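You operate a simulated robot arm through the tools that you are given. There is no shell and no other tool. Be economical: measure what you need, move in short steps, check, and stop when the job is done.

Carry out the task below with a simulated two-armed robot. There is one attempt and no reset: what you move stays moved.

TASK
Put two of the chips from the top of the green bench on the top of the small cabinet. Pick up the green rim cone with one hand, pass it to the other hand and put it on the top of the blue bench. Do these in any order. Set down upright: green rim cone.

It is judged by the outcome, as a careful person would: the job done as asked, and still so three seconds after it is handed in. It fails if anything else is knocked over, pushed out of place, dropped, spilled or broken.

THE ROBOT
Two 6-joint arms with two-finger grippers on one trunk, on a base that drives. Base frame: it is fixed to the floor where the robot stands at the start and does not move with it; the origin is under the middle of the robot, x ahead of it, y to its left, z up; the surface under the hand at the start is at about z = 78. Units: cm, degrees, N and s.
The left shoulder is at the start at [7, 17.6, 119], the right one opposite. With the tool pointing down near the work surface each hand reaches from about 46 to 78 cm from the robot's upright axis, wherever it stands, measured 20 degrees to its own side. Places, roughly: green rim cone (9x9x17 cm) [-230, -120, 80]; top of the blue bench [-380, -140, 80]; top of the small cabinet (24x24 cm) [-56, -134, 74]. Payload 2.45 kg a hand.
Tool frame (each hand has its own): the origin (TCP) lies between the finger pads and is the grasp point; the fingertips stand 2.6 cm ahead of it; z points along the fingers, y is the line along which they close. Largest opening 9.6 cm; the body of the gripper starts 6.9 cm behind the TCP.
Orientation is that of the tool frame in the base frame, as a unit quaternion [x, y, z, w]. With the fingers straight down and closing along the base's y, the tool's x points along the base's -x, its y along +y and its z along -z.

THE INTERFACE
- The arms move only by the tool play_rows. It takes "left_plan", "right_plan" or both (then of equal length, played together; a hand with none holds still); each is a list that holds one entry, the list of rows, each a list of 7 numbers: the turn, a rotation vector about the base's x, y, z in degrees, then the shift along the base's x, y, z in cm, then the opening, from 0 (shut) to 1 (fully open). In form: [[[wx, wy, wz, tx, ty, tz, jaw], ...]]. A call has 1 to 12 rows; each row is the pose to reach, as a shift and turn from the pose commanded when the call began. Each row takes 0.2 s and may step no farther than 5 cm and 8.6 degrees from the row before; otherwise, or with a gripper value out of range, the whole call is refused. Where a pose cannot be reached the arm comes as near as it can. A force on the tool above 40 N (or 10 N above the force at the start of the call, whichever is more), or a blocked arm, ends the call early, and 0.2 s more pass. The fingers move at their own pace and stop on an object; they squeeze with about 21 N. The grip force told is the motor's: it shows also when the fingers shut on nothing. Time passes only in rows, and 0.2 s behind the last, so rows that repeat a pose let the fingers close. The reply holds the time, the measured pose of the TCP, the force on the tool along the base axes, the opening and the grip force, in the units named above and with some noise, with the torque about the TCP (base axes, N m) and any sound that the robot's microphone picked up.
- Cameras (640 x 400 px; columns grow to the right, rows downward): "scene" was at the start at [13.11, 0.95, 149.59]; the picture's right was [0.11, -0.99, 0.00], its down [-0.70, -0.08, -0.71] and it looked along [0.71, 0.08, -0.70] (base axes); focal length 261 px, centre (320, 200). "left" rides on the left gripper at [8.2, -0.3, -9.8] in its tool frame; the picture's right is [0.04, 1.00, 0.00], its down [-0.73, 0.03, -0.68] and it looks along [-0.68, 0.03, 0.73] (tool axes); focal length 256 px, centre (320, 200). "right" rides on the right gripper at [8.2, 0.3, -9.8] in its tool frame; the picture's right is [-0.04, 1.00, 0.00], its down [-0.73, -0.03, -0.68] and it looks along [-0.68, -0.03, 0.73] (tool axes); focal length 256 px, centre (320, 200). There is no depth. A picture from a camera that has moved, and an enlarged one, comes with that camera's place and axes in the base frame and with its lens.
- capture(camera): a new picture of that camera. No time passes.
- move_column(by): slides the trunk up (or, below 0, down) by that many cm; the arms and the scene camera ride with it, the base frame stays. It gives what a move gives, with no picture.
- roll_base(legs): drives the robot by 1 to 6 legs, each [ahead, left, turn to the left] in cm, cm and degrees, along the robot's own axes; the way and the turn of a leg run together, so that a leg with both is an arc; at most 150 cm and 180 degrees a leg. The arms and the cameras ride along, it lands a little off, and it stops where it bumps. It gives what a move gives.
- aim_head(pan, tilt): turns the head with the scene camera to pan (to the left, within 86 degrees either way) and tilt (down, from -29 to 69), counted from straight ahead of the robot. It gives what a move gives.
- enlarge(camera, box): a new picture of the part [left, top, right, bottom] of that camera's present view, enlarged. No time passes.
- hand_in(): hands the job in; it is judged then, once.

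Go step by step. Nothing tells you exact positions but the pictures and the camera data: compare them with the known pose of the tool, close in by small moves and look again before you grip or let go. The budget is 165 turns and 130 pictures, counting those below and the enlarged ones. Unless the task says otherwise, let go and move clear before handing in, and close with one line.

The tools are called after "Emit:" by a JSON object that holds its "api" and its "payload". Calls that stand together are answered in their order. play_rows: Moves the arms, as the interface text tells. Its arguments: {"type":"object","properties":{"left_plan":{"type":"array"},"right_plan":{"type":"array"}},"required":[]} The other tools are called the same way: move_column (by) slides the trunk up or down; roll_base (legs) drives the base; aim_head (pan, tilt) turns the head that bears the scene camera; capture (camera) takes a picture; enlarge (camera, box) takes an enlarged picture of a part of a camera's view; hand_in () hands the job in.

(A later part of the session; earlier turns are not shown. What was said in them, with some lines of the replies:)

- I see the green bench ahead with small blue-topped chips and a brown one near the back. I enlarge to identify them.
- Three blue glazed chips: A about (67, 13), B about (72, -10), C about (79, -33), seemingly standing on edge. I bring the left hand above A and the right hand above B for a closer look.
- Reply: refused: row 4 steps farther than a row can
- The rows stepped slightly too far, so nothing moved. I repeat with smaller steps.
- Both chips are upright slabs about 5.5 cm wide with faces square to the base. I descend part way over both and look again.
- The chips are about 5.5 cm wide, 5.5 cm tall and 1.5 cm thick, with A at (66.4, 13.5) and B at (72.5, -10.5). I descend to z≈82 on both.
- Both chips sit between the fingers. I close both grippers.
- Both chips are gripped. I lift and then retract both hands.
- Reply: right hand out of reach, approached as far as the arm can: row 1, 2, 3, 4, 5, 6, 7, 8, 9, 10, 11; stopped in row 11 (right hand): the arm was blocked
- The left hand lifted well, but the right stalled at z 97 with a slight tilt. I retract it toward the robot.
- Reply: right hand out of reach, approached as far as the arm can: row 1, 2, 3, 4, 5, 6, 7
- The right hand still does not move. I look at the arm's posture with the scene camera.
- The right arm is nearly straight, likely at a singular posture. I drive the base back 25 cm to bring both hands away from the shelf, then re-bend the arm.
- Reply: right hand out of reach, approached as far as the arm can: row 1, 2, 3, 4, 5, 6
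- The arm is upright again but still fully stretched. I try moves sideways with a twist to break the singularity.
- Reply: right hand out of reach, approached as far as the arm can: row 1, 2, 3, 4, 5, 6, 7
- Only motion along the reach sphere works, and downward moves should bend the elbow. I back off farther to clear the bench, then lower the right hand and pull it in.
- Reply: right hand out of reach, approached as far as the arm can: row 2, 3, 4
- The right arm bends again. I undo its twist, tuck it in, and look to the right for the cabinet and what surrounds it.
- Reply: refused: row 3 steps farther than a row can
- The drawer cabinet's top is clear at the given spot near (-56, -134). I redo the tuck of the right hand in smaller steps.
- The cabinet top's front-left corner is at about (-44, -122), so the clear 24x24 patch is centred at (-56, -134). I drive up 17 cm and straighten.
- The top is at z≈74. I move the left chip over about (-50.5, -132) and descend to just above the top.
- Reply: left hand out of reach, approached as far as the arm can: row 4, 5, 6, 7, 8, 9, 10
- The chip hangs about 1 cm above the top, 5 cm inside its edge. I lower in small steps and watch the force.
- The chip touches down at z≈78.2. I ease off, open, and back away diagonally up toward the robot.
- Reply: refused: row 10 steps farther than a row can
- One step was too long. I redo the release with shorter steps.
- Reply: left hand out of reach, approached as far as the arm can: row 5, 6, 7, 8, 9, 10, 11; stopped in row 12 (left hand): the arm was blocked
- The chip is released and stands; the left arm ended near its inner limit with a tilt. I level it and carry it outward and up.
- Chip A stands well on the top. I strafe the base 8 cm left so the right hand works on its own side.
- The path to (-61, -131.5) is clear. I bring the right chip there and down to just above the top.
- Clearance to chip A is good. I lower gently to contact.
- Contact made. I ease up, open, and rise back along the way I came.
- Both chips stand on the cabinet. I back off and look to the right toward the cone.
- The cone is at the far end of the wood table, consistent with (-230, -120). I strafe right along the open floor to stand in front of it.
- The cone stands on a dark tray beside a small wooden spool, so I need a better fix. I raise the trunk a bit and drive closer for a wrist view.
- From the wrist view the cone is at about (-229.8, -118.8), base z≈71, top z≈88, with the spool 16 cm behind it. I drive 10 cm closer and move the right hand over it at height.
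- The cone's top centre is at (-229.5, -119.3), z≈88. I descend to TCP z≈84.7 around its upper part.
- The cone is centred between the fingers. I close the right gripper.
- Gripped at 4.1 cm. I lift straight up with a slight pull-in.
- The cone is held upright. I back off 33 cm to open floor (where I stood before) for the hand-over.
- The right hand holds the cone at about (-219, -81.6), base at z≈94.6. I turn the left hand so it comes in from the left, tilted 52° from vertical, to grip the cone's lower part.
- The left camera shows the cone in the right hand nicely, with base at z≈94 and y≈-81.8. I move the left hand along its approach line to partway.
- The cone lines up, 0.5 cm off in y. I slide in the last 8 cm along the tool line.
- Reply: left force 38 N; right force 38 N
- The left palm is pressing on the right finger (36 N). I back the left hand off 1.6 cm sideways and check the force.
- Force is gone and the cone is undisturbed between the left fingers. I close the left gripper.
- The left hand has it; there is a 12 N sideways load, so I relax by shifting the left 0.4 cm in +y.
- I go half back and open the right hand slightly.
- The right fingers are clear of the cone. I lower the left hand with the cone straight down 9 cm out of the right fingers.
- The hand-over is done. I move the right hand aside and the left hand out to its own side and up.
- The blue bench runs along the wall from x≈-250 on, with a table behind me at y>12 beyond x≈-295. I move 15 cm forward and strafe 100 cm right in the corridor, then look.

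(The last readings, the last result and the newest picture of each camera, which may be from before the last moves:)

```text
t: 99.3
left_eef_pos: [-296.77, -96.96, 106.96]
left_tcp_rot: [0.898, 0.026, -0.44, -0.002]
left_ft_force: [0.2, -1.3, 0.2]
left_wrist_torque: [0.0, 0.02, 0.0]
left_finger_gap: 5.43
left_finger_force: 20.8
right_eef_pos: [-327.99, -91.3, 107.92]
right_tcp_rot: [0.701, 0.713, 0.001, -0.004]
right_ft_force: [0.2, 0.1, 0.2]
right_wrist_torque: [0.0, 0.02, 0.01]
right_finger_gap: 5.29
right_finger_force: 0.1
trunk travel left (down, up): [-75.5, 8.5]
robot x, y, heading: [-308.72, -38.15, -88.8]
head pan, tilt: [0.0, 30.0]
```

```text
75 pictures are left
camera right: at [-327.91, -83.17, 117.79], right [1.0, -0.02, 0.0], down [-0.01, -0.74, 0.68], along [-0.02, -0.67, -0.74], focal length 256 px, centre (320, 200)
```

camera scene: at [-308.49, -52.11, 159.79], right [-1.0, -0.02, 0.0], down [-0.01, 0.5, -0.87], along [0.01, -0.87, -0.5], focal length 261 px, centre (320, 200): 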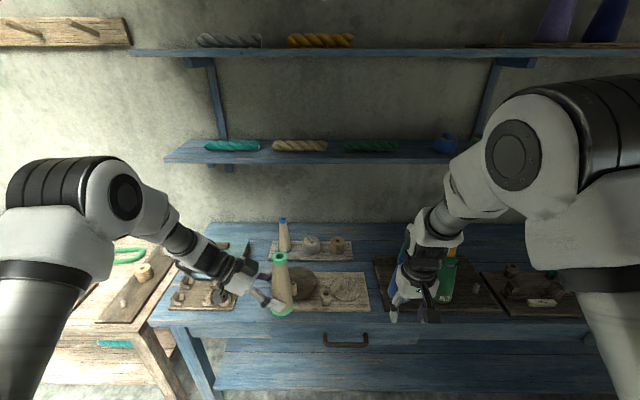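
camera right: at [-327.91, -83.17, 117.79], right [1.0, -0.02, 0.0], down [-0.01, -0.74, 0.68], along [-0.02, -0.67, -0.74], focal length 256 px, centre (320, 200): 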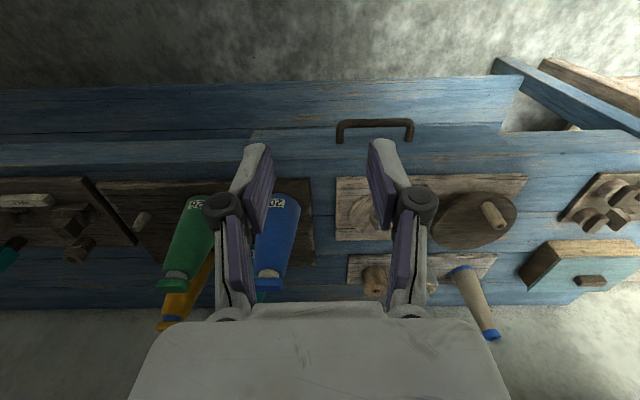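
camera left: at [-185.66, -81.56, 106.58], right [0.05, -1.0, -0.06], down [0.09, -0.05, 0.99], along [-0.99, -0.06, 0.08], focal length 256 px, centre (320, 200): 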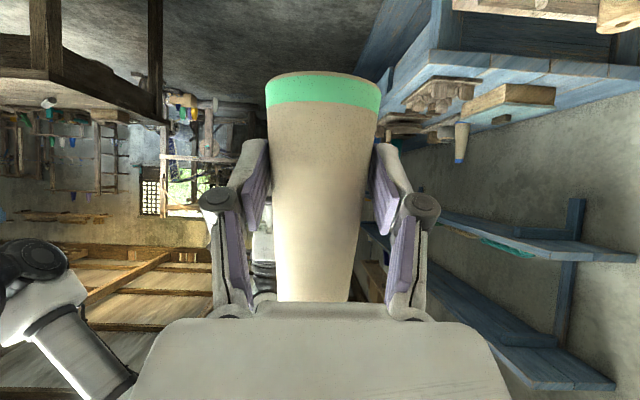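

The bench top carries several boards with gaps between. I look further right for bare top.

Emit:
{"api": "aim_head", "payload": {"pan": -45, "tilt": 28}}

Emit:
{"api": "capture", "payload": {"camera": "scene"}}

```text
t: 100.4
left_eef_pos: [-296.83, -96.88, 106.88]
left_tcp_rot: [0.898, 0.027, -0.439, -0.002]
left_ft_force: [-0.1, -0.3, -0.8]
left_wrist_torque: [0.01, 0.0, 0.01]
left_finger_gap: 5.45
left_finger_force: 21.2
right_eef_pos: [-328.1, -91.22, 107.81]
right_tcp_rot: [0.701, 0.713, 0.0, -0.004]
right_ft_force: [0.1, -0.4, 0.2]
right_wrist_torque: [0.0, 0.0, 0.01]
right_finger_gap: 5.27
right_finger_force: 0.1
trunk travel left (down, up): [-75.5, 8.5]
robot x, y, heading: [-308.66, -38.08, -89.2]
head pan, tilt: [-45.0, 28.0]
```

```text
74 pictures are left
camera scene: at [-314.96, -49.63, 160.11], right [-0.72, 0.69, 0.0], down [0.33, 0.34, -0.88], along [-0.61, -0.64, -0.47], focal length 261 px, centre (320, 200)
```

scene: 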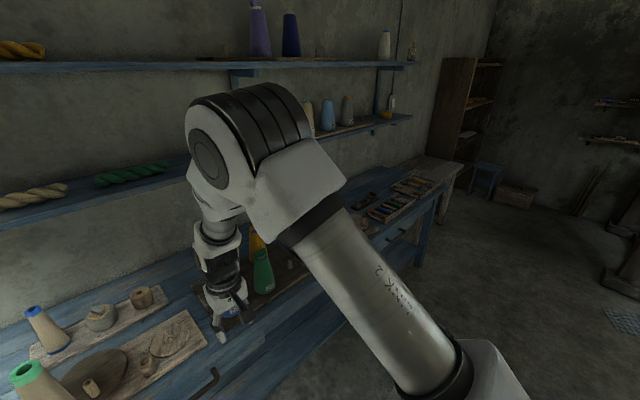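

The right arm hides the middle. I strafe 65 cm further right and look straight at the bench centre.

Emit:
{"api": "roll_base", "payload": {"legs": [[0, -65, -1]]}}

Emit:
{"api": "aim_head", "payload": {"pan": 0, "tilt": 35}}

Emit:
{"api": "capture", "payload": {"camera": "scene"}}

Emit:
{"api": "capture", "payload": {"camera": "right"}}

```text
t: 104.0
left_eef_pos: [-362.92, -97.55, 106.96]
left_tcp_rot: [0.898, 0.017, -0.439, -0.007]
left_ft_force: [-0.4, 0.8, 0.1]
left_wrist_torque: [-0.02, 0.01, -0.02]
left_finger_gap: 5.45
left_finger_force: 20.8
right_eef_pos: [-394.17, -91.25, 107.97]
right_tcp_rot: [0.709, 0.706, -0.001, -0.004]
right_ft_force: [-0.3, 1.1, 0.0]
right_wrist_torque: [-0.01, 0.01, 0.0]
right_finger_gap: 5.28
right_finger_force: 0.1
trunk travel left (down, up): [-75.5, 8.5]
robot x, y, heading: [-374.02, -38.66, -90.3]
head pan, tilt: [-45.0, 28.0]
```

```text
t: 105.1
left_eef_pos: [-362.92, -97.52, 106.97]
left_tcp_rot: [0.898, 0.017, -0.439, -0.007]
left_ft_force: [0.8, 0.5, -0.4]
left_wrist_torque: [0.01, -0.01, 0.0]
left_finger_gap: 5.45
left_finger_force: 20.5
right_eef_pos: [-394.11, -91.18, 108.04]
right_tcp_rot: [0.709, 0.706, 0.001, -0.004]
right_ft_force: [0.6, -0.1, 0.3]
right_wrist_torque: [0.02, 0.0, 0.0]
right_finger_gap: 5.29
right_finger_force: 0.1
trunk travel left (down, up): [-75.5, 8.5]
robot x, y, heading: [-373.19, -38.52, -90.0]
head pan, tilt: [0.0, 35.0]
```

```text
73 pictures are left
camera scene: at [-373.7, -52.23, 159.01], right [-1.0, 0.01, 0.0], down [0.0, 0.57, -0.82], along [-0.01, -0.82, -0.57], focal length 261 px, centre (320, 200)
```

scene: 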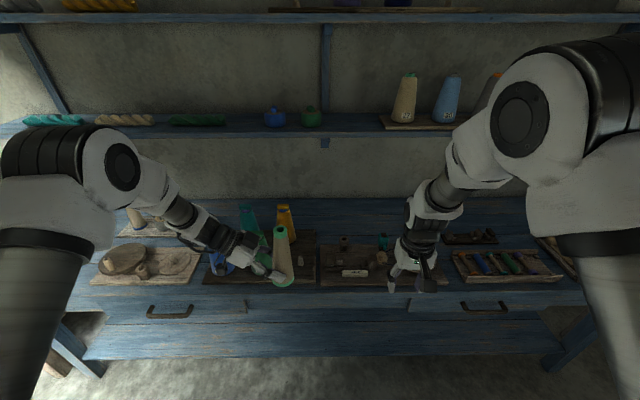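

```text
72 pictures are left
camera right: at [-393.8, -83.1, 117.79], right [1.0, -0.04, 0.0], down [-0.03, -0.74, 0.68], along [-0.03, -0.67, -0.74], focal length 256 px, centre (320, 200)
```

right: 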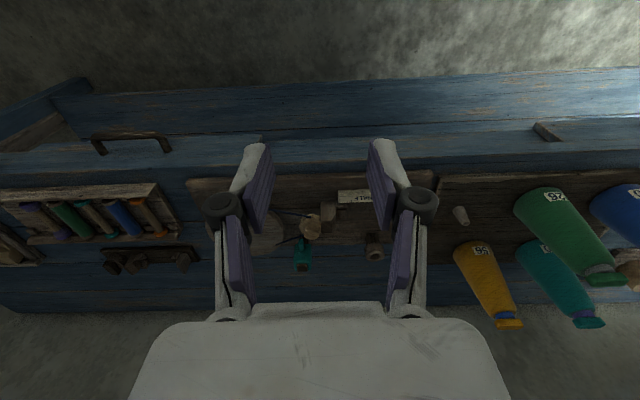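

Emit:
{"api": "enlarge", "payload": {"camera": "scene", "box": [80, 180, 600, 320]}}

Emit:
{"api": "enlarge", "payload": {"camera": "right", "box": [0, 120, 640, 330]}}

```text
1.23 times, centred on (340, 250) of scene
camera zoom: at [-373.7, -52.23, 159.01], right [-1.0, 0.01, 0.0], down [0.0, 0.57, -0.82], along [-0.01, -0.82, -0.57], focal length 321 px, centre (295, 138)
```

zoom: 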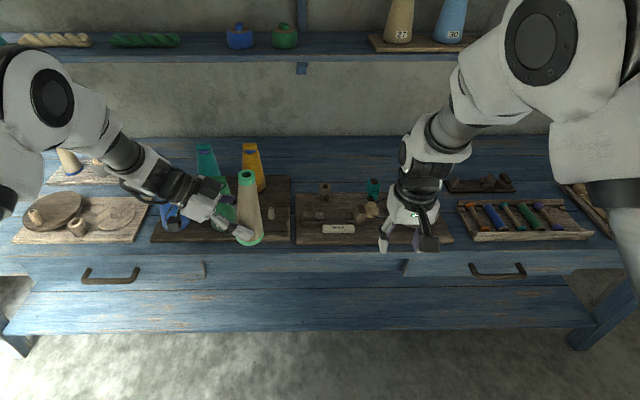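

```text
1.00 times, centred on (320, 225) of right (not enlarged: the box is as wide or as high as the picture)
camera zoom: at [-393.8, -83.1, 117.79], right [1.0, -0.04, 0.0], down [-0.03, -0.74, 0.68], along [-0.03, -0.67, -0.74], focal length 256 px, centre (320, 175)
```

zoom: 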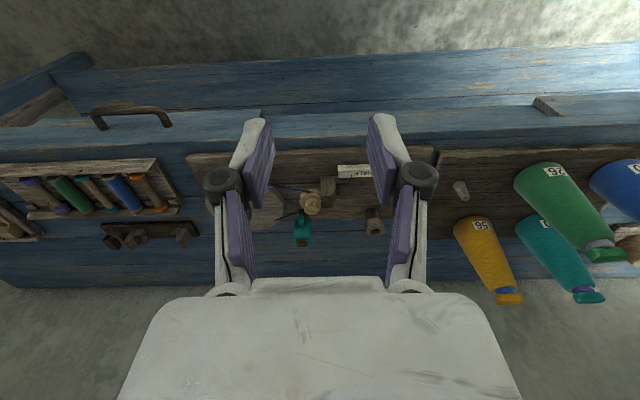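

The front of the top is covered by boards, but a bare strip lies behind them (y < -140), clearest around x≈-414. I strafe 44 cm right and come closer, with the cone held high.

Emit:
{"api": "roll_base", "payload": {"legs": [[0, -44, 0], [12, 0, 0]]}}

Emit:
{"api": "aim_head", "payload": {"pan": 10, "tilt": 45}}

Emit:
{"api": "capture", "payload": {"camera": "scene"}}

Emit:
{"api": "capture", "payload": {"camera": "right"}}

```text
t: 108.7
left_eef_pos: [-407.83, -109.04, 107.04]
left_tcp_rot: [0.898, 0.014, -0.439, -0.007]
left_ft_force: [-0.7, -0.2, -1.2]
left_wrist_torque: [-0.02, 0.01, -0.02]
left_finger_gap: 5.44
left_finger_force: 21.0
right_eef_pos: [-439.03, -102.54, 108.04]
right_tcp_rot: [0.711, 0.703, 0.001, -0.004]
right_ft_force: [-0.2, -0.3, 0.3]
right_wrist_torque: [-0.01, -0.02, -0.01]
right_finger_gap: 5.29
right_finger_force: 0.0
trunk travel left (down, up): [-75.5, 8.5]
robot x, y, heading: [-417.96, -49.85, -90.7]
head pan, tilt: [0.0, 35.0]
```

```text
t: 109.4
left_eef_pos: [-407.94, -109.28, 106.93]
left_tcp_rot: [0.898, 0.015, -0.439, -0.008]
left_ft_force: [-0.7, -0.1, -0.4]
left_wrist_torque: [0.01, 0.02, 0.0]
left_finger_gap: 5.43
left_finger_force: 21.3
right_eef_pos: [-438.85, -102.81, 107.93]
right_tcp_rot: [0.711, 0.703, 0.001, -0.005]
right_ft_force: [-0.5, 0.2, -0.2]
right_wrist_torque: [0.01, 0.02, 0.01]
right_finger_gap: 5.28
right_finger_force: 0.0
trunk travel left (down, up): [-75.5, 8.5]
robot x, y, heading: [-418.28, -49.68, -90.6]
head pan, tilt: [10.0, 45.0]
```

```text
69 pictures are left
camera scene: at [-416.86, -63.19, 157.52], right [-0.99, -0.16, 0.0], down [-0.11, 0.7, -0.71], along [0.11, -0.7, -0.71], focal length 261 px, centre (320, 200)
```

scene: 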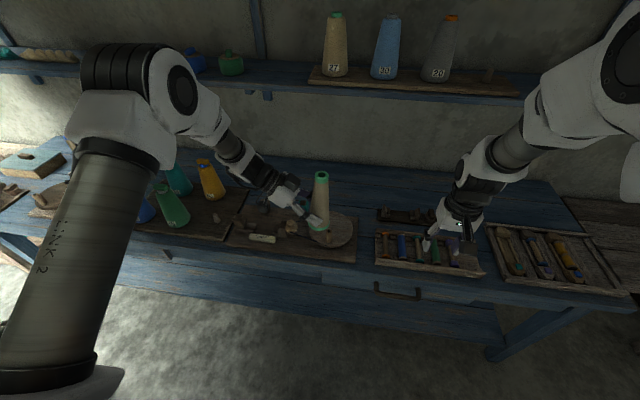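

```text
68 pictures are left
camera right: at [-438.59, -94.67, 117.76], right [1.0, -0.05, 0.0], down [-0.03, -0.74, 0.67], along [-0.04, -0.67, -0.74], focal length 256 px, centre (320, 200)
```

right: 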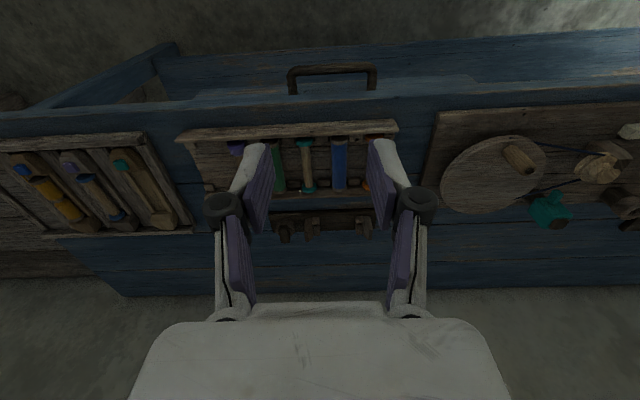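

There is a bare patch around (-413, -146), behind the middle board and beside the knob board. I drive 24 cm forward, up close to the bench, with the cone still high.

Emit:
{"api": "roll_base", "payload": {"legs": [[22, 0, 0.6]]}}

Emit:
{"api": "capture", "payload": {"camera": "scene"}}

Emit:
{"api": "capture", "payload": {"camera": "left"}}

```text
t: 111.1
left_eef_pos: [-407.1, -131.44, 107.01]
left_tcp_rot: [0.899, 0.021, -0.438, -0.004]
left_ft_force: [0.1, -0.6, -0.6]
left_wrist_torque: [0.02, 0.0, -0.02]
left_finger_gap: 5.44
left_finger_force: 21.0
right_eef_pos: [-438.37, -125.33, 108.08]
right_tcp_rot: [0.705, 0.709, -0.001, -0.003]
right_ft_force: [-0.5, 0.2, 0.6]
right_wrist_torque: [0.04, -0.05, 0.0]
right_finger_gap: 5.28
right_finger_force: 0.1
trunk travel left (down, up): [-75.5, 8.5]
robot x, y, heading: [-418.12, -72.27, -90.0]
head pan, tilt: [10.0, 45.0]
```

```text
67 pictures are left
camera scene: at [-416.77, -85.34, 157.55], right [-0.98, -0.18, 0.0], down [-0.13, 0.7, -0.71], along [0.13, -0.7, -0.71], focal length 261 px, centre (320, 200)
```

scene: 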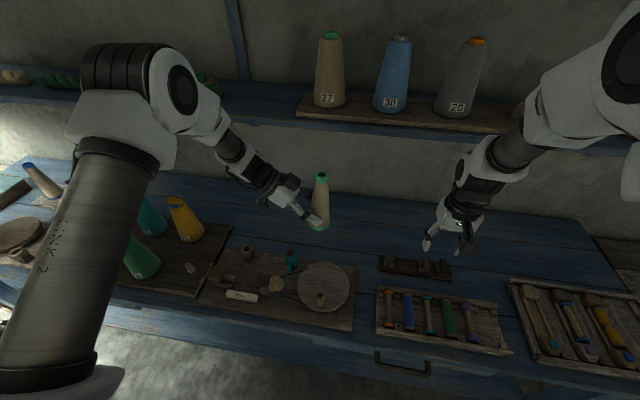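

```text
66 pictures are left
camera left: at [-394.42, -130.57, 106.67], right [0.06, -1.0, -0.06], down [0.09, -0.05, 0.99], along [-0.99, -0.06, 0.08], focal length 256 px, centre (320, 200)
```

left: 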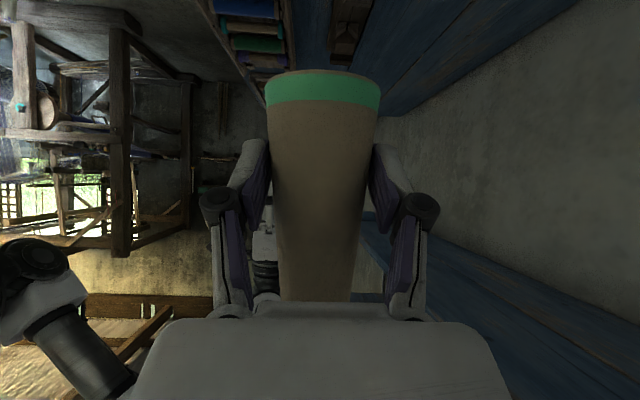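

The shelf is at z≈121 with its front at y≈-151.6, so I stay low. I lower the cone to base z≈92, then advance to y≈-146 over the bare patch.

Emit:
{"api": "play_rows", "payload": {"left_plan": [[[0, 0, 0, -1.5, 0, -3, 0.2], [0, 0, 0, -3, 0, -6, 0.2], [0, 0, 0, -4.4, 0, -9, 0.2], [0, 0, 0, -4.4, -3, -9.5, 0.2], [0, 0, 0, -4.4, -6, -10, 0.2], [0, 0, 0, -4.4, -9, -10.5, 0.2], [0, 0, 0, -4.4, -12, -11, 0.2], [0, 0, 0, -4.4, -14.6, -11, 0.2], [0, 0, 0, -4.4, -14.6, -11, 0.2]]]}}

Emit:
{"api": "capture", "payload": {"camera": "scene"}}

Emit:
{"api": "capture", "payload": {"camera": "left"}}

Emit:
{"api": "capture", "payload": {"camera": "right"}}

```text
t: 113.1
left_eef_pos: [-411.35, -146.13, 95.91]
left_tcp_rot: [0.899, 0.022, -0.438, -0.005]
left_ft_force: [1.2, -0.6, -0.1]
left_wrist_torque: [-0.01, 0.0, 0.02]
left_finger_gap: 5.43
left_finger_force: 21.4
right_eef_pos: [-438.4, -125.42, 108.01]
right_tcp_rot: [0.705, 0.709, 0.0, -0.003]
right_ft_force: [-0.1, -0.2, -0.4]
right_wrist_torque: [0.0, 0.01, 0.0]
right_finger_gap: 5.27
right_finger_force: 0.1
trunk travel left (down, up): [-75.5, 8.5]
robot x, y, heading: [-418.31, -72.48, -89.6]
head pan, tilt: [10.0, 45.0]
```

```text
65 pictures are left
camera scene: at [-416.79, -85.42, 157.54], right [-0.98, -0.18, 0.0], down [-0.12, 0.7, -0.71], along [0.13, -0.7, -0.71], focal length 261 px, centre (320, 200)
```

scene: 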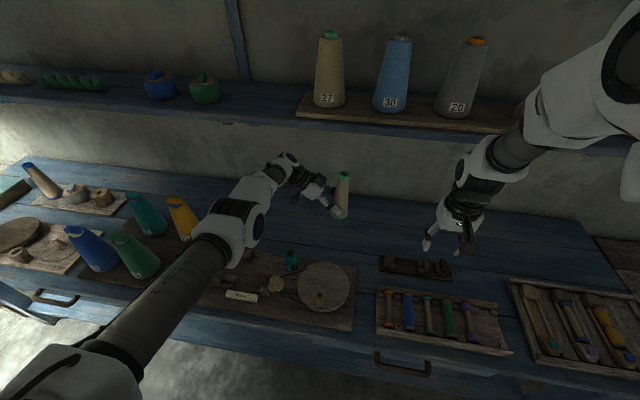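

```text
64 pictures are left
camera left: at [-398.71, -145.22, 95.63], right [0.06, -1.0, -0.06], down [0.08, -0.05, 0.99], along [-0.99, -0.06, 0.08], focal length 256 px, centre (320, 200)
```

left: 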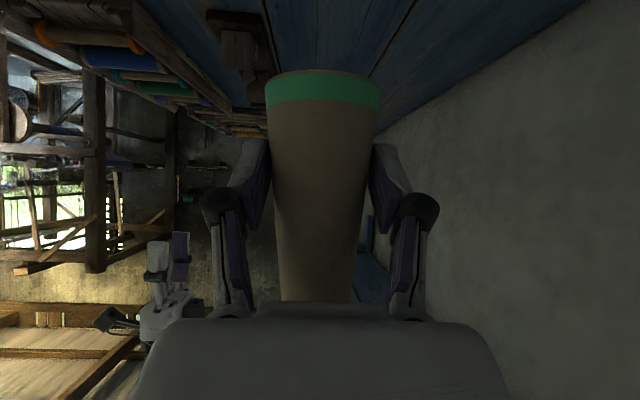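

```text
63 pictures are left
camera right: at [-438.02, -117.28, 117.83], right [1.0, -0.04, 0.0], down [-0.02, -0.74, 0.68], along [-0.03, -0.68, -0.74], focal length 256 px, centre (320, 200)
```

right: 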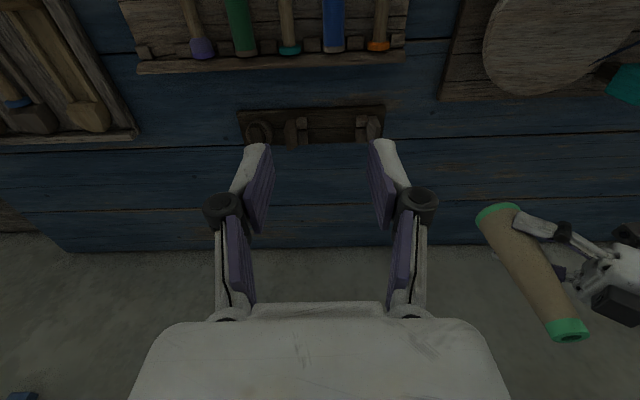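

The cone is upright over a bare area with good clearance. I lower it to about 1.5 cm above the top.

Emit:
{"api": "play_rows", "payload": {"left_plan": [[[0, 0, 0, 0, 0, -3, 0.2], [0, 0, 0, 0, 0, -6, 0.2], [0, 0, 0, 0, 0, -8, 0.2], [0, 0, 0, 0, 0, -9.5, 0.2], [0, 0, 0, 0, 0, -9.5, 0.2]]]}}

Emit:
{"api": "capture", "payload": {"camera": "left"}}

Emit:
{"api": "capture", "payload": {"camera": "right"}}

```text
t: 114.3
left_eef_pos: [-411.26, -143.26, 87.88]
left_tcp_rot: [0.898, 0.021, -0.439, -0.004]
left_ft_force: [-0.8, 0.7, -0.1]
left_wrist_torque: [-0.02, -0.01, -0.03]
left_finger_gap: 5.43
left_finger_force: 20.9
left hand out of reach, approached as far as the arm can: row 1, 2, 3, 4, 5
right_eef_pos: [-438.27, -125.44, 107.9]
right_tcp_rot: [0.705, 0.709, 0.0, -0.004]
right_ft_force: [0.4, 0.1, 0.3]
right_wrist_torque: [0.0, 0.02, 0.01]
right_finger_gap: 5.3
right_finger_force: 0.1
trunk travel left (down, up): [-75.5, 8.5]
robot x, y, heading: [-418.31, -72.17, -89.9]
head pan, tilt: [10.0, 45.0]
```

```text
62 pictures are left
camera left: at [-398.6, -142.46, 87.62], right [0.06, -1.0, -0.06], down [0.09, -0.05, 0.99], along [-0.99, -0.06, 0.08], focal length 256 px, centre (320, 200)
```

left: 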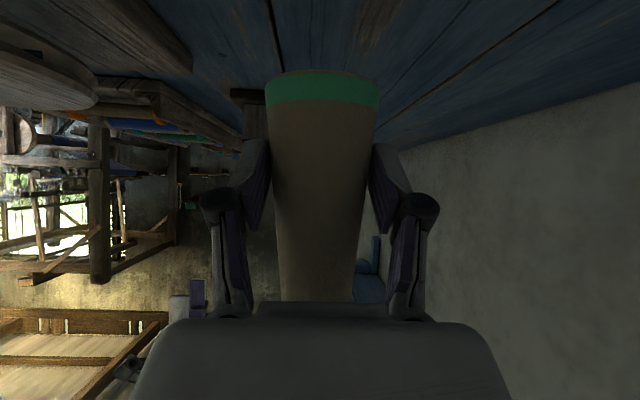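

```text
61 pictures are left
camera right: at [-438.0, -117.34, 117.81], right [1.0, -0.04, 0.0], down [-0.02, -0.74, 0.68], along [-0.03, -0.67, -0.74], focal length 256 px, centre (320, 200)
```

right: 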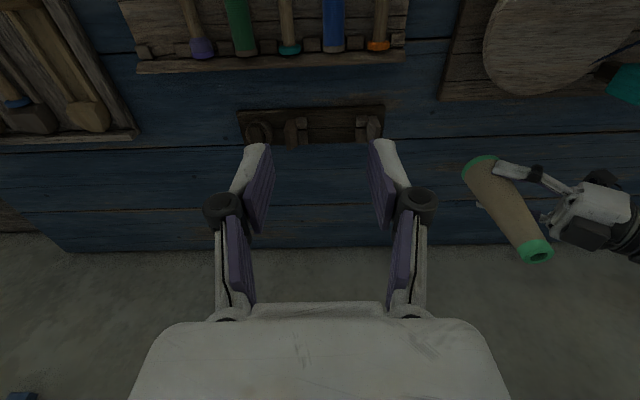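

The left arm is at full stretch here. I raise it back, so I can lower the trunk 8 cm instead and gain reach.

Emit:
{"api": "play_rows", "payload": {"left_plan": [[[0, 0, 0, 0, 0.5, 3, 0.2], [0, 0, 0, 0, 1, 6, 0.2], [0, 0, 0, 0, 2, 9.5, 0.2], [0, 0, 0, 0, 2, 9.5, 0.2]]]}}

```text
t: 115.3
left_eef_pos: [-411.31, -145.84, 95.91]
left_tcp_rot: [0.898, 0.021, -0.439, -0.005]
left_ft_force: [-0.1, -0.3, -0.3]
left_wrist_torque: [-0.01, 0.0, -0.03]
left_finger_gap: 5.38
left_finger_force: 20.3
left hand out of reach, approached as far as the arm can: row 1, 2, 3, 4
right_eef_pos: [-438.33, -125.44, 107.86]
right_tcp_rot: [0.706, 0.709, -0.001, -0.004]
right_ft_force: [-0.7, 0.7, 0.3]
right_wrist_torque: [0.02, 0.0, 0.03]
right_finger_gap: 5.31
right_finger_force: 0.1
trunk travel left (down, up): [-75.5, 8.5]
robot x, y, heading: [-418.22, -72.6, -89.9]
head pan, tilt: [10.0, 45.0]
```

The arm is again straight. I lower the trunk 8 cm (cone base stays about 4 cm above the top) and then pull it in slightly to bend the elbow.

Emit:
{"api": "move_column", "payload": {"by": -7}}

Emit:
{"api": "play_rows", "payload": {"left_plan": [[[0, 0, 0, 0, 1, -0.3, 0.2], [0, 0, 0, 0, 2, -0.6, 0.2], [0, 0, 0, 0, 3, -1, 0.2], [0, 0, 0, 0, 3, -1, 0.2]]]}}

```text
t: 116.4
left_eef_pos: [-411.17, -145.98, 89.04]
left_tcp_rot: [0.898, 0.02, -0.439, -0.005]
left_ft_force: [-0.6, 0.5, 0.0]
left_wrist_torque: [0.0, -0.01, 0.02]
left_finger_gap: 5.38
left_finger_force: 21.3
right_eef_pos: [-438.33, -125.5, 100.89]
right_tcp_rot: [0.706, 0.708, 0.0, -0.004]
right_ft_force: [-0.6, -0.6, -0.3]
right_wrist_torque: [0.02, 0.0, 0.03]
right_finger_gap: 5.28
right_finger_force: 0.1
trunk travel left (down, up): [-68.5, 15.5]
robot x, y, heading: [-418.2, -72.27, -89.7]
head pan, tilt: [10.0, 45.0]
```

```text
t: 117.4
left_eef_pos: [-411.35, -145.47, 87.27]
left_tcp_rot: [0.898, 0.02, -0.439, -0.005]
left_ft_force: [-0.2, 0.1, -0.7]
left_wrist_torque: [0.0, 0.0, 0.04]
left_finger_gap: 5.44
left_finger_force: 21.1
left hand out of reach, approached as far as the arm can: row 1, 2, 3, 4
right_eef_pos: [-438.25, -125.47, 100.99]
right_tcp_rot: [0.705, 0.709, 0.001, -0.003]
right_ft_force: [0.6, 0.1, 0.3]
right_wrist_torque: [0.01, 0.0, -0.01]
right_finger_gap: 5.26
right_finger_force: 0.0
trunk travel left (down, up): [-68.5, 15.5]
robot x, y, heading: [-417.93, -72.98, -89.8]
head pan, tilt: [10.0, 45.0]
```

The arm stays straight, but I can set down with the trunk. I lower the trunk 2 cm and look.

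Emit:
{"api": "move_column", "payload": {"by": -2}}

Emit:
{"api": "capture", "payload": {"camera": "left"}}

Emit:
{"api": "capture", "payload": {"camera": "right"}}

```text
t: 118.0
left_eef_pos: [-411.35, -145.33, 85.29]
left_tcp_rot: [0.899, 0.02, -0.438, -0.005]
left_ft_force: [-0.9, -0.4, -0.2]
left_wrist_torque: [0.01, -0.04, 0.02]
left_finger_gap: 5.42
left_finger_force: 21.1
right_eef_pos: [-438.31, -125.41, 98.99]
right_tcp_rot: [0.705, 0.709, 0.0, -0.004]
right_ft_force: [0.4, 0.3, -0.8]
right_wrist_torque: [-0.02, -0.01, -0.03]
right_finger_gap: 5.3
right_finger_force: 0.0
trunk travel left (down, up): [-66.5, 17.5]
robot x, y, heading: [-418.49, -72.58, -89.8]
head pan, tilt: [10.0, 45.0]
```

```text
60 pictures are left
camera left: at [-398.72, -144.58, 84.93], right [0.06, -1.0, -0.06], down [0.09, -0.05, 0.99], along [-0.99, -0.06, 0.08], focal length 256 px, centre (320, 200)
```

left: 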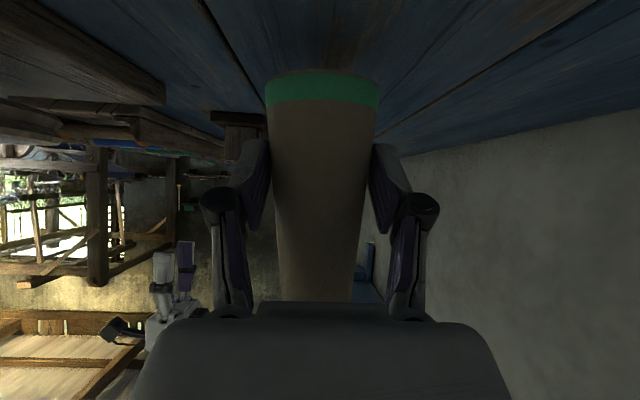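

```text
59 pictures are left
camera right: at [-438.01, -117.31, 108.81], right [1.0, -0.04, 0.0], down [-0.02, -0.74, 0.68], along [-0.03, -0.67, -0.74], focal length 256 px, centre (320, 200)
```

right: 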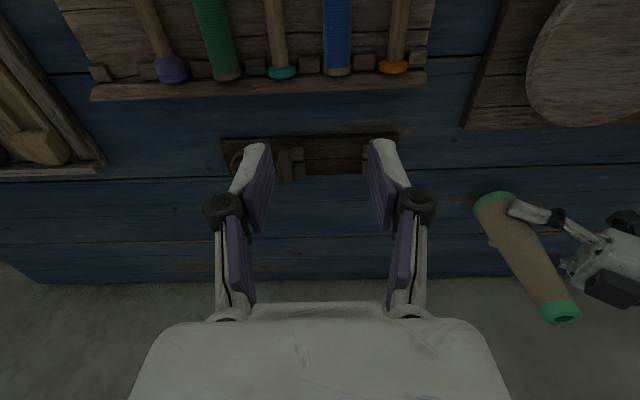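

The base is about 1–2 cm above the top. I lower the trunk in small steps and watch the force.

Emit:
{"api": "move_column", "payload": {"by": -0.8}}

Emit:
{"api": "move_column", "payload": {"by": -0.4}}

```text
t: 118.6
left_eef_pos: [-411.3, -145.36, 84.41]
left_tcp_rot: [0.898, 0.021, -0.439, -0.006]
left_ft_force: [1.2, -0.3, -0.7]
left_wrist_torque: [-0.02, -0.04, 0.02]
left_finger_gap: 5.46
left_finger_force: 21.0
right_eef_pos: [-438.3, -125.54, 98.16]
right_tcp_rot: [0.705, 0.709, 0.0, -0.004]
right_ft_force: [0.1, -0.6, 0.4]
right_wrist_torque: [0.01, -0.02, 0.02]
right_finger_gap: 5.29
right_finger_force: 0.0
trunk travel left (down, up): [-65.7, 18.3]
robot x, y, heading: [-418.46, -72.6, -89.7]
head pan, tilt: [10.0, 45.0]
```

```text
t: 119.1
left_eef_pos: [-411.53, -145.32, 84.03]
left_tcp_rot: [0.898, 0.021, -0.439, -0.005]
left_ft_force: [0.0, 0.2, -0.5]
left_wrist_torque: [0.05, 0.03, 0.0]
left_finger_gap: 5.41
left_finger_force: 21.6
right_eef_pos: [-438.28, -125.43, 97.83]
right_tcp_rot: [0.705, 0.709, 0.0, -0.003]
right_ft_force: [-1.0, -0.1, -0.7]
right_wrist_torque: [-0.02, 0.01, -0.02]
right_finger_gap: 5.29
right_finger_force: 0.1
trunk travel left (down, up): [-65.3, 18.7]
robot x, y, heading: [-417.93, -72.44, -89.9]
head pan, tilt: [10.0, 45.0]
```

Emit:
{"api": "move_column", "payload": {"by": -0.3}}

Emit:
{"api": "capture", "payload": {"camera": "left"}}

```text
t: 119.7
left_eef_pos: [-411.26, -145.45, 83.68]
left_tcp_rot: [0.898, 0.021, -0.439, -0.006]
left_ft_force: [0.1, 0.8, 0.0]
left_wrist_torque: [0.01, -0.03, 0.0]
left_finger_gap: 5.41
left_finger_force: 20.7
right_eef_pos: [-438.21, -125.45, 97.47]
right_tcp_rot: [0.705, 0.709, 0.0, -0.004]
right_ft_force: [0.1, 0.2, 0.8]
right_wrist_torque: [-0.01, 0.02, -0.03]
right_finger_gap: 5.29
right_finger_force: 0.2
trunk travel left (down, up): [-65.0, 19.0]
robot x, y, heading: [-418.43, -72.26, -89.8]
head pan, tilt: [10.0, 45.0]
```

```text
58 pictures are left
camera left: at [-398.71, -144.61, 83.41], right [0.06, -1.0, -0.06], down [0.09, -0.05, 0.99], along [-0.99, -0.06, 0.08], focal length 256 px, centre (320, 200)
```

left: 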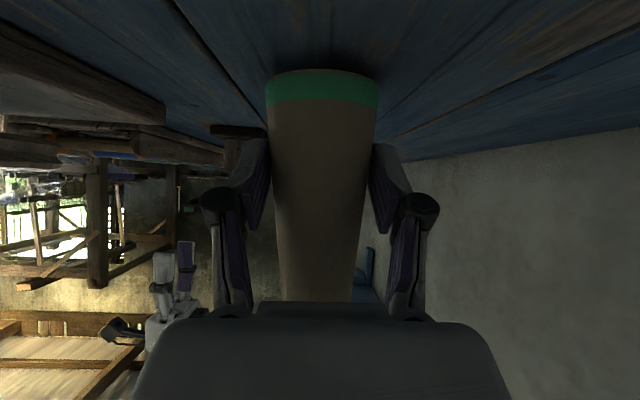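

No contact yet; the rim is still perhaps 1 cm up. I continue down.

Emit:
{"api": "move_column", "payload": {"by": -0.5}}

Emit:
{"api": "move_column", "payload": {"by": -0.3}}

```text
t: 120.2
left_eef_pos: [-411.45, -145.39, 83.23]
left_tcp_rot: [0.898, 0.02, -0.439, -0.006]
left_ft_force: [-0.2, -0.5, 0.1]
left_wrist_torque: [0.02, -0.03, -0.04]
left_finger_gap: 5.41
left_finger_force: 21.4
right_eef_pos: [-438.28, -125.41, 96.97]
right_tcp_rot: [0.706, 0.709, 0.0, -0.004]
right_ft_force: [-0.5, 0.6, -0.9]
right_wrist_torque: [-0.02, -0.01, -0.01]
right_finger_gap: 5.25
right_finger_force: 0.1
trunk travel left (down, up): [-64.5, 19.5]
robot x, y, heading: [-418.05, -72.2, -89.8]
head pan, tilt: [10.0, 45.0]
```

```text
t: 120.7
left_eef_pos: [-411.4, -145.34, 83.16]
left_tcp_rot: [0.898, 0.021, -0.439, -0.003]
left_ft_force: [1.2, 0.5, 10.0]
left_wrist_torque: [-0.13, 0.27, 0.0]
left_finger_gap: 5.43
left_finger_force: 21.0
right_eef_pos: [-438.2, -125.25, 96.83]
right_tcp_rot: [0.705, 0.709, 0.0, -0.003]
right_ft_force: [0.4, -0.2, -0.8]
right_wrist_torque: [-0.03, 0.01, 0.03]
right_finger_gap: 5.28
right_finger_force: 0.0
trunk travel left (down, up): [-64.2, 19.8]
robot x, y, heading: [-418.02, -72.42, -89.7]
head pan, tilt: [10.0, 45.0]
```

Contact at 10 N. I open the left fingers gently, holding position.

Emit:
{"api": "play_rows", "payload": {"left_plan": [[[0, 0, 0, 0, 0, 0, 0.6], [0, 0, 0, 0, 0, 0, 0.75], [0, 0, 0, 0, 0, 0, 0.95], [0, 0, 0, 0, 0, 0, 0.95]]]}}

Emit:
{"api": "capture", "payload": {"camera": "left"}}

Emit:
{"api": "capture", "payload": {"camera": "right"}}

```text
t: 121.7
left_eef_pos: [-411.43, -145.41, 83.0]
left_tcp_rot: [0.899, 0.02, -0.438, -0.005]
left_ft_force: [0.5, 0.1, 0.0]
left_wrist_torque: [0.02, 0.0, 0.01]
left_finger_gap: 9.11
left_finger_force: 0.1
right_eef_pos: [-438.15, -125.52, 96.68]
right_tcp_rot: [0.705, 0.709, 0.0, -0.004]
right_ft_force: [0.5, -0.3, -0.1]
right_wrist_torque: [-0.02, 0.0, 0.02]
right_finger_gap: 5.28
right_finger_force: 0.2
trunk travel left (down, up): [-64.2, 19.8]
robot x, y, heading: [-417.96, -72.32, -89.7]
head pan, tilt: [10.0, 45.0]
```

```text
57 pictures are left
camera left: at [-398.71, -144.59, 82.63], right [0.06, -1.0, -0.06], down [0.09, -0.05, 0.99], along [-0.99, -0.06, 0.08], focal length 256 px, centre (320, 200)
```

left: 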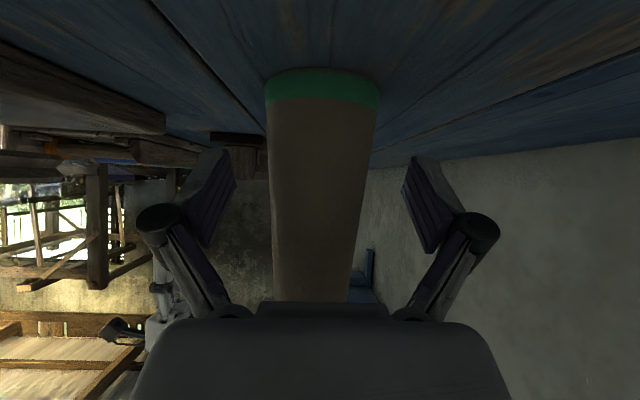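

```text
56 pictures are left
camera right: at [-438.01, -117.32, 106.51], right [1.0, -0.04, 0.0], down [-0.02, -0.74, 0.68], along [-0.03, -0.67, -0.74], focal length 256 px, centre (320, 200)
```

right: 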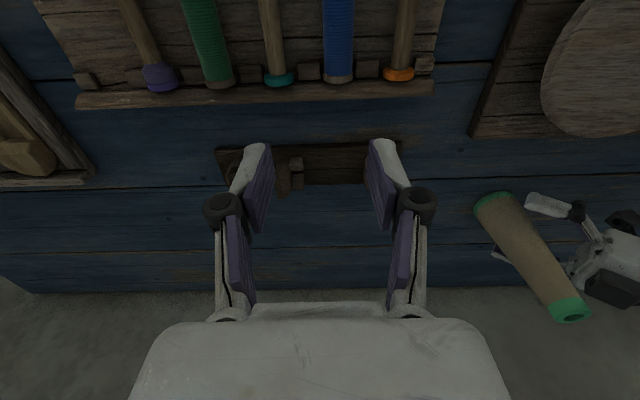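

The cone stands freely. I withdraw the left hand sideways by strafing the base 9 cm left.

Emit:
{"api": "roll_base", "payload": {"legs": [[0, 9, 0]]}}

Emit:
{"api": "capture", "payload": {"camera": "left"}}

Emit:
{"api": "capture", "payload": {"camera": "scene"}}

```text
t: 122.8
left_eef_pos: [-402.31, -145.37, 82.93]
left_tcp_rot: [0.898, 0.02, -0.439, -0.005]
left_ft_force: [-0.1, 0.0, 0.1]
left_wrist_torque: [0.03, 0.01, 0.0]
left_finger_gap: 9.1
left_finger_force: 0.0
right_eef_pos: [-429.25, -125.29, 96.68]
right_tcp_rot: [0.705, 0.709, 0.0, -0.003]
right_ft_force: [-0.4, -0.6, 0.1]
right_wrist_torque: [0.0, 0.03, -0.02]
right_finger_gap: 5.25
right_finger_force: 0.1
trunk travel left (down, up): [-64.2, 19.8]
robot x, y, heading: [-409.09, -72.48, -90.1]
head pan, tilt: [10.0, 45.0]
```

```text
55 pictures are left
camera left: at [-389.65, -144.57, 82.61], right [0.06, -1.0, -0.06], down [0.09, -0.05, 0.99], along [-0.99, -0.06, 0.08], focal length 256 px, centre (320, 200)
```

left: 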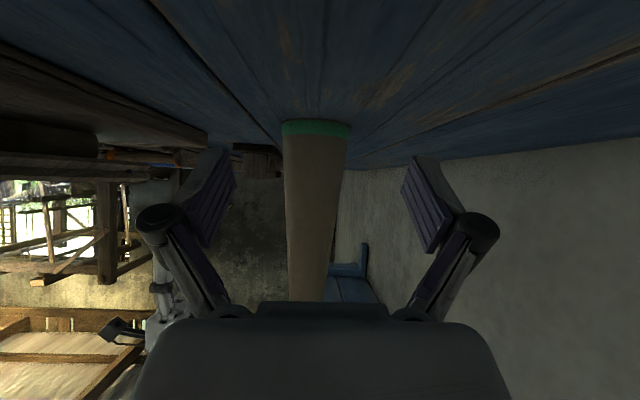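

```text
54 pictures are left
camera scene: at [-407.66, -85.45, 146.23], right [-0.98, -0.18, 0.0], down [-0.13, 0.7, -0.71], along [0.12, -0.7, -0.71], focal length 261 px, centre (320, 200)
```

scene: 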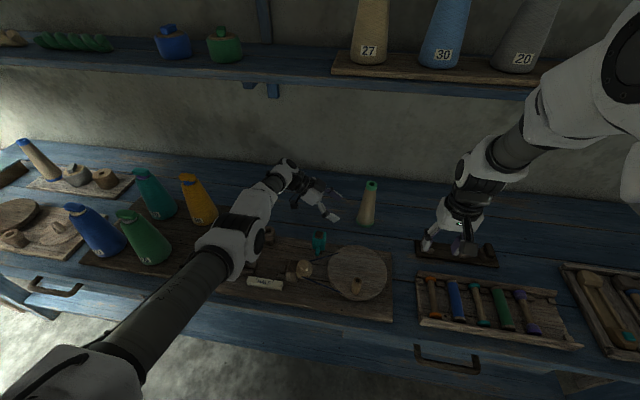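

The hand is clear and the cone stands upright. I raise the trunk 10 cm and back away.

Emit:
{"api": "move_column", "payload": {"by": 10}}

Emit:
{"api": "roll_base", "payload": {"legs": [[-32, 0, 0]]}}

Emit:
{"api": "capture", "payload": {"camera": "scene"}}

```text
t: 124.2
left_eef_pos: [-402.24, -145.34, 92.93]
left_tcp_rot: [0.898, 0.021, -0.439, -0.006]
left_ft_force: [0.5, 0.0, 0.6]
left_wrist_torque: [0.0, 0.02, 0.01]
left_finger_gap: 9.14
left_finger_force: 0.0
right_eef_pos: [-429.3, -125.42, 106.59]
right_tcp_rot: [0.705, 0.709, 0.0, -0.004]
right_ft_force: [0.1, 0.7, -0.4]
right_wrist_torque: [0.01, -0.02, 0.0]
right_finger_gap: 5.28
right_finger_force: 0.1
trunk travel left (down, up): [-74.2, 9.8]
robot x, y, heading: [-409.33, -72.75, -89.6]
head pan, tilt: [10.0, 45.0]
```

```text
t: 126.3
left_eef_pos: [-402.61, -113.89, 92.86]
left_tcp_rot: [0.898, 0.017, -0.439, -0.007]
left_ft_force: [0.2, 0.0, -0.4]
left_wrist_torque: [0.01, 0.0, -0.03]
left_finger_gap: 9.11
left_finger_force: 0.1
right_eef_pos: [-429.61, -93.74, 106.64]
right_tcp_rot: [0.707, 0.707, 0.001, -0.004]
right_ft_force: [-0.1, 0.0, 0.8]
right_wrist_torque: [0.02, -0.02, -0.01]
right_finger_gap: 5.27
right_finger_force: 0.0
trunk travel left (down, up): [-74.2, 9.8]
robot x, y, heading: [-409.24, -40.83, -90.2]
head pan, tilt: [10.0, 45.0]
```

```text
53 pictures are left
camera scene: at [-407.83, -53.98, 156.22], right [-0.98, -0.17, 0.0], down [-0.12, 0.7, -0.71], along [0.12, -0.7, -0.71], focal length 261 px, centre (320, 200)
```

scene: 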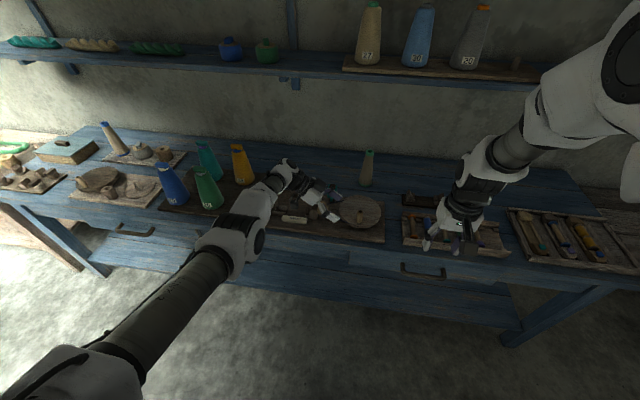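

The cone stands on the blue bench and nothing else seems moved. One close look to confirm.

Emit:
{"api": "enlarge", "payload": {"camera": "scene", "box": [220, 130, 460, 270]}}

```text
2.67 times, centred on (340, 200) of scene
camera zoom: at [-407.83, -53.98, 156.22], right [-0.98, -0.17, 0.0], down [-0.12, 0.7, -0.71], along [0.12, -0.7, -0.71], focal length 696 px, centre (267, 200)
```

zoom: 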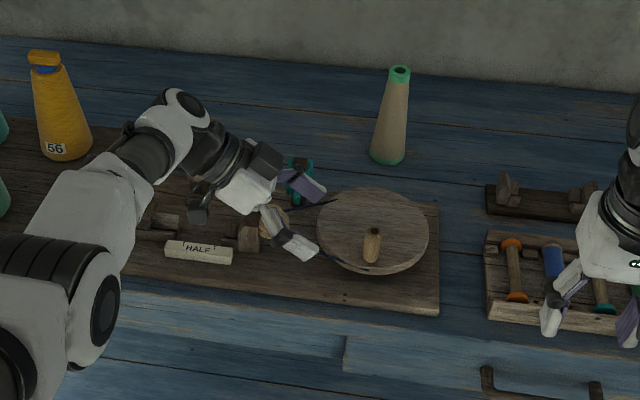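

The cone stands upright on the bare blue bench top and both chips stand on the cabinet, with both hands clear. I hand in.

Emit:
{"api": "hand_in", "payload": {}}

```text
The job is handed in.
```

Both parts of the task are done: two chips stand on the small cabinet, and the green rim cone was passed from the right hand to the left and stands upright on the blue bench.
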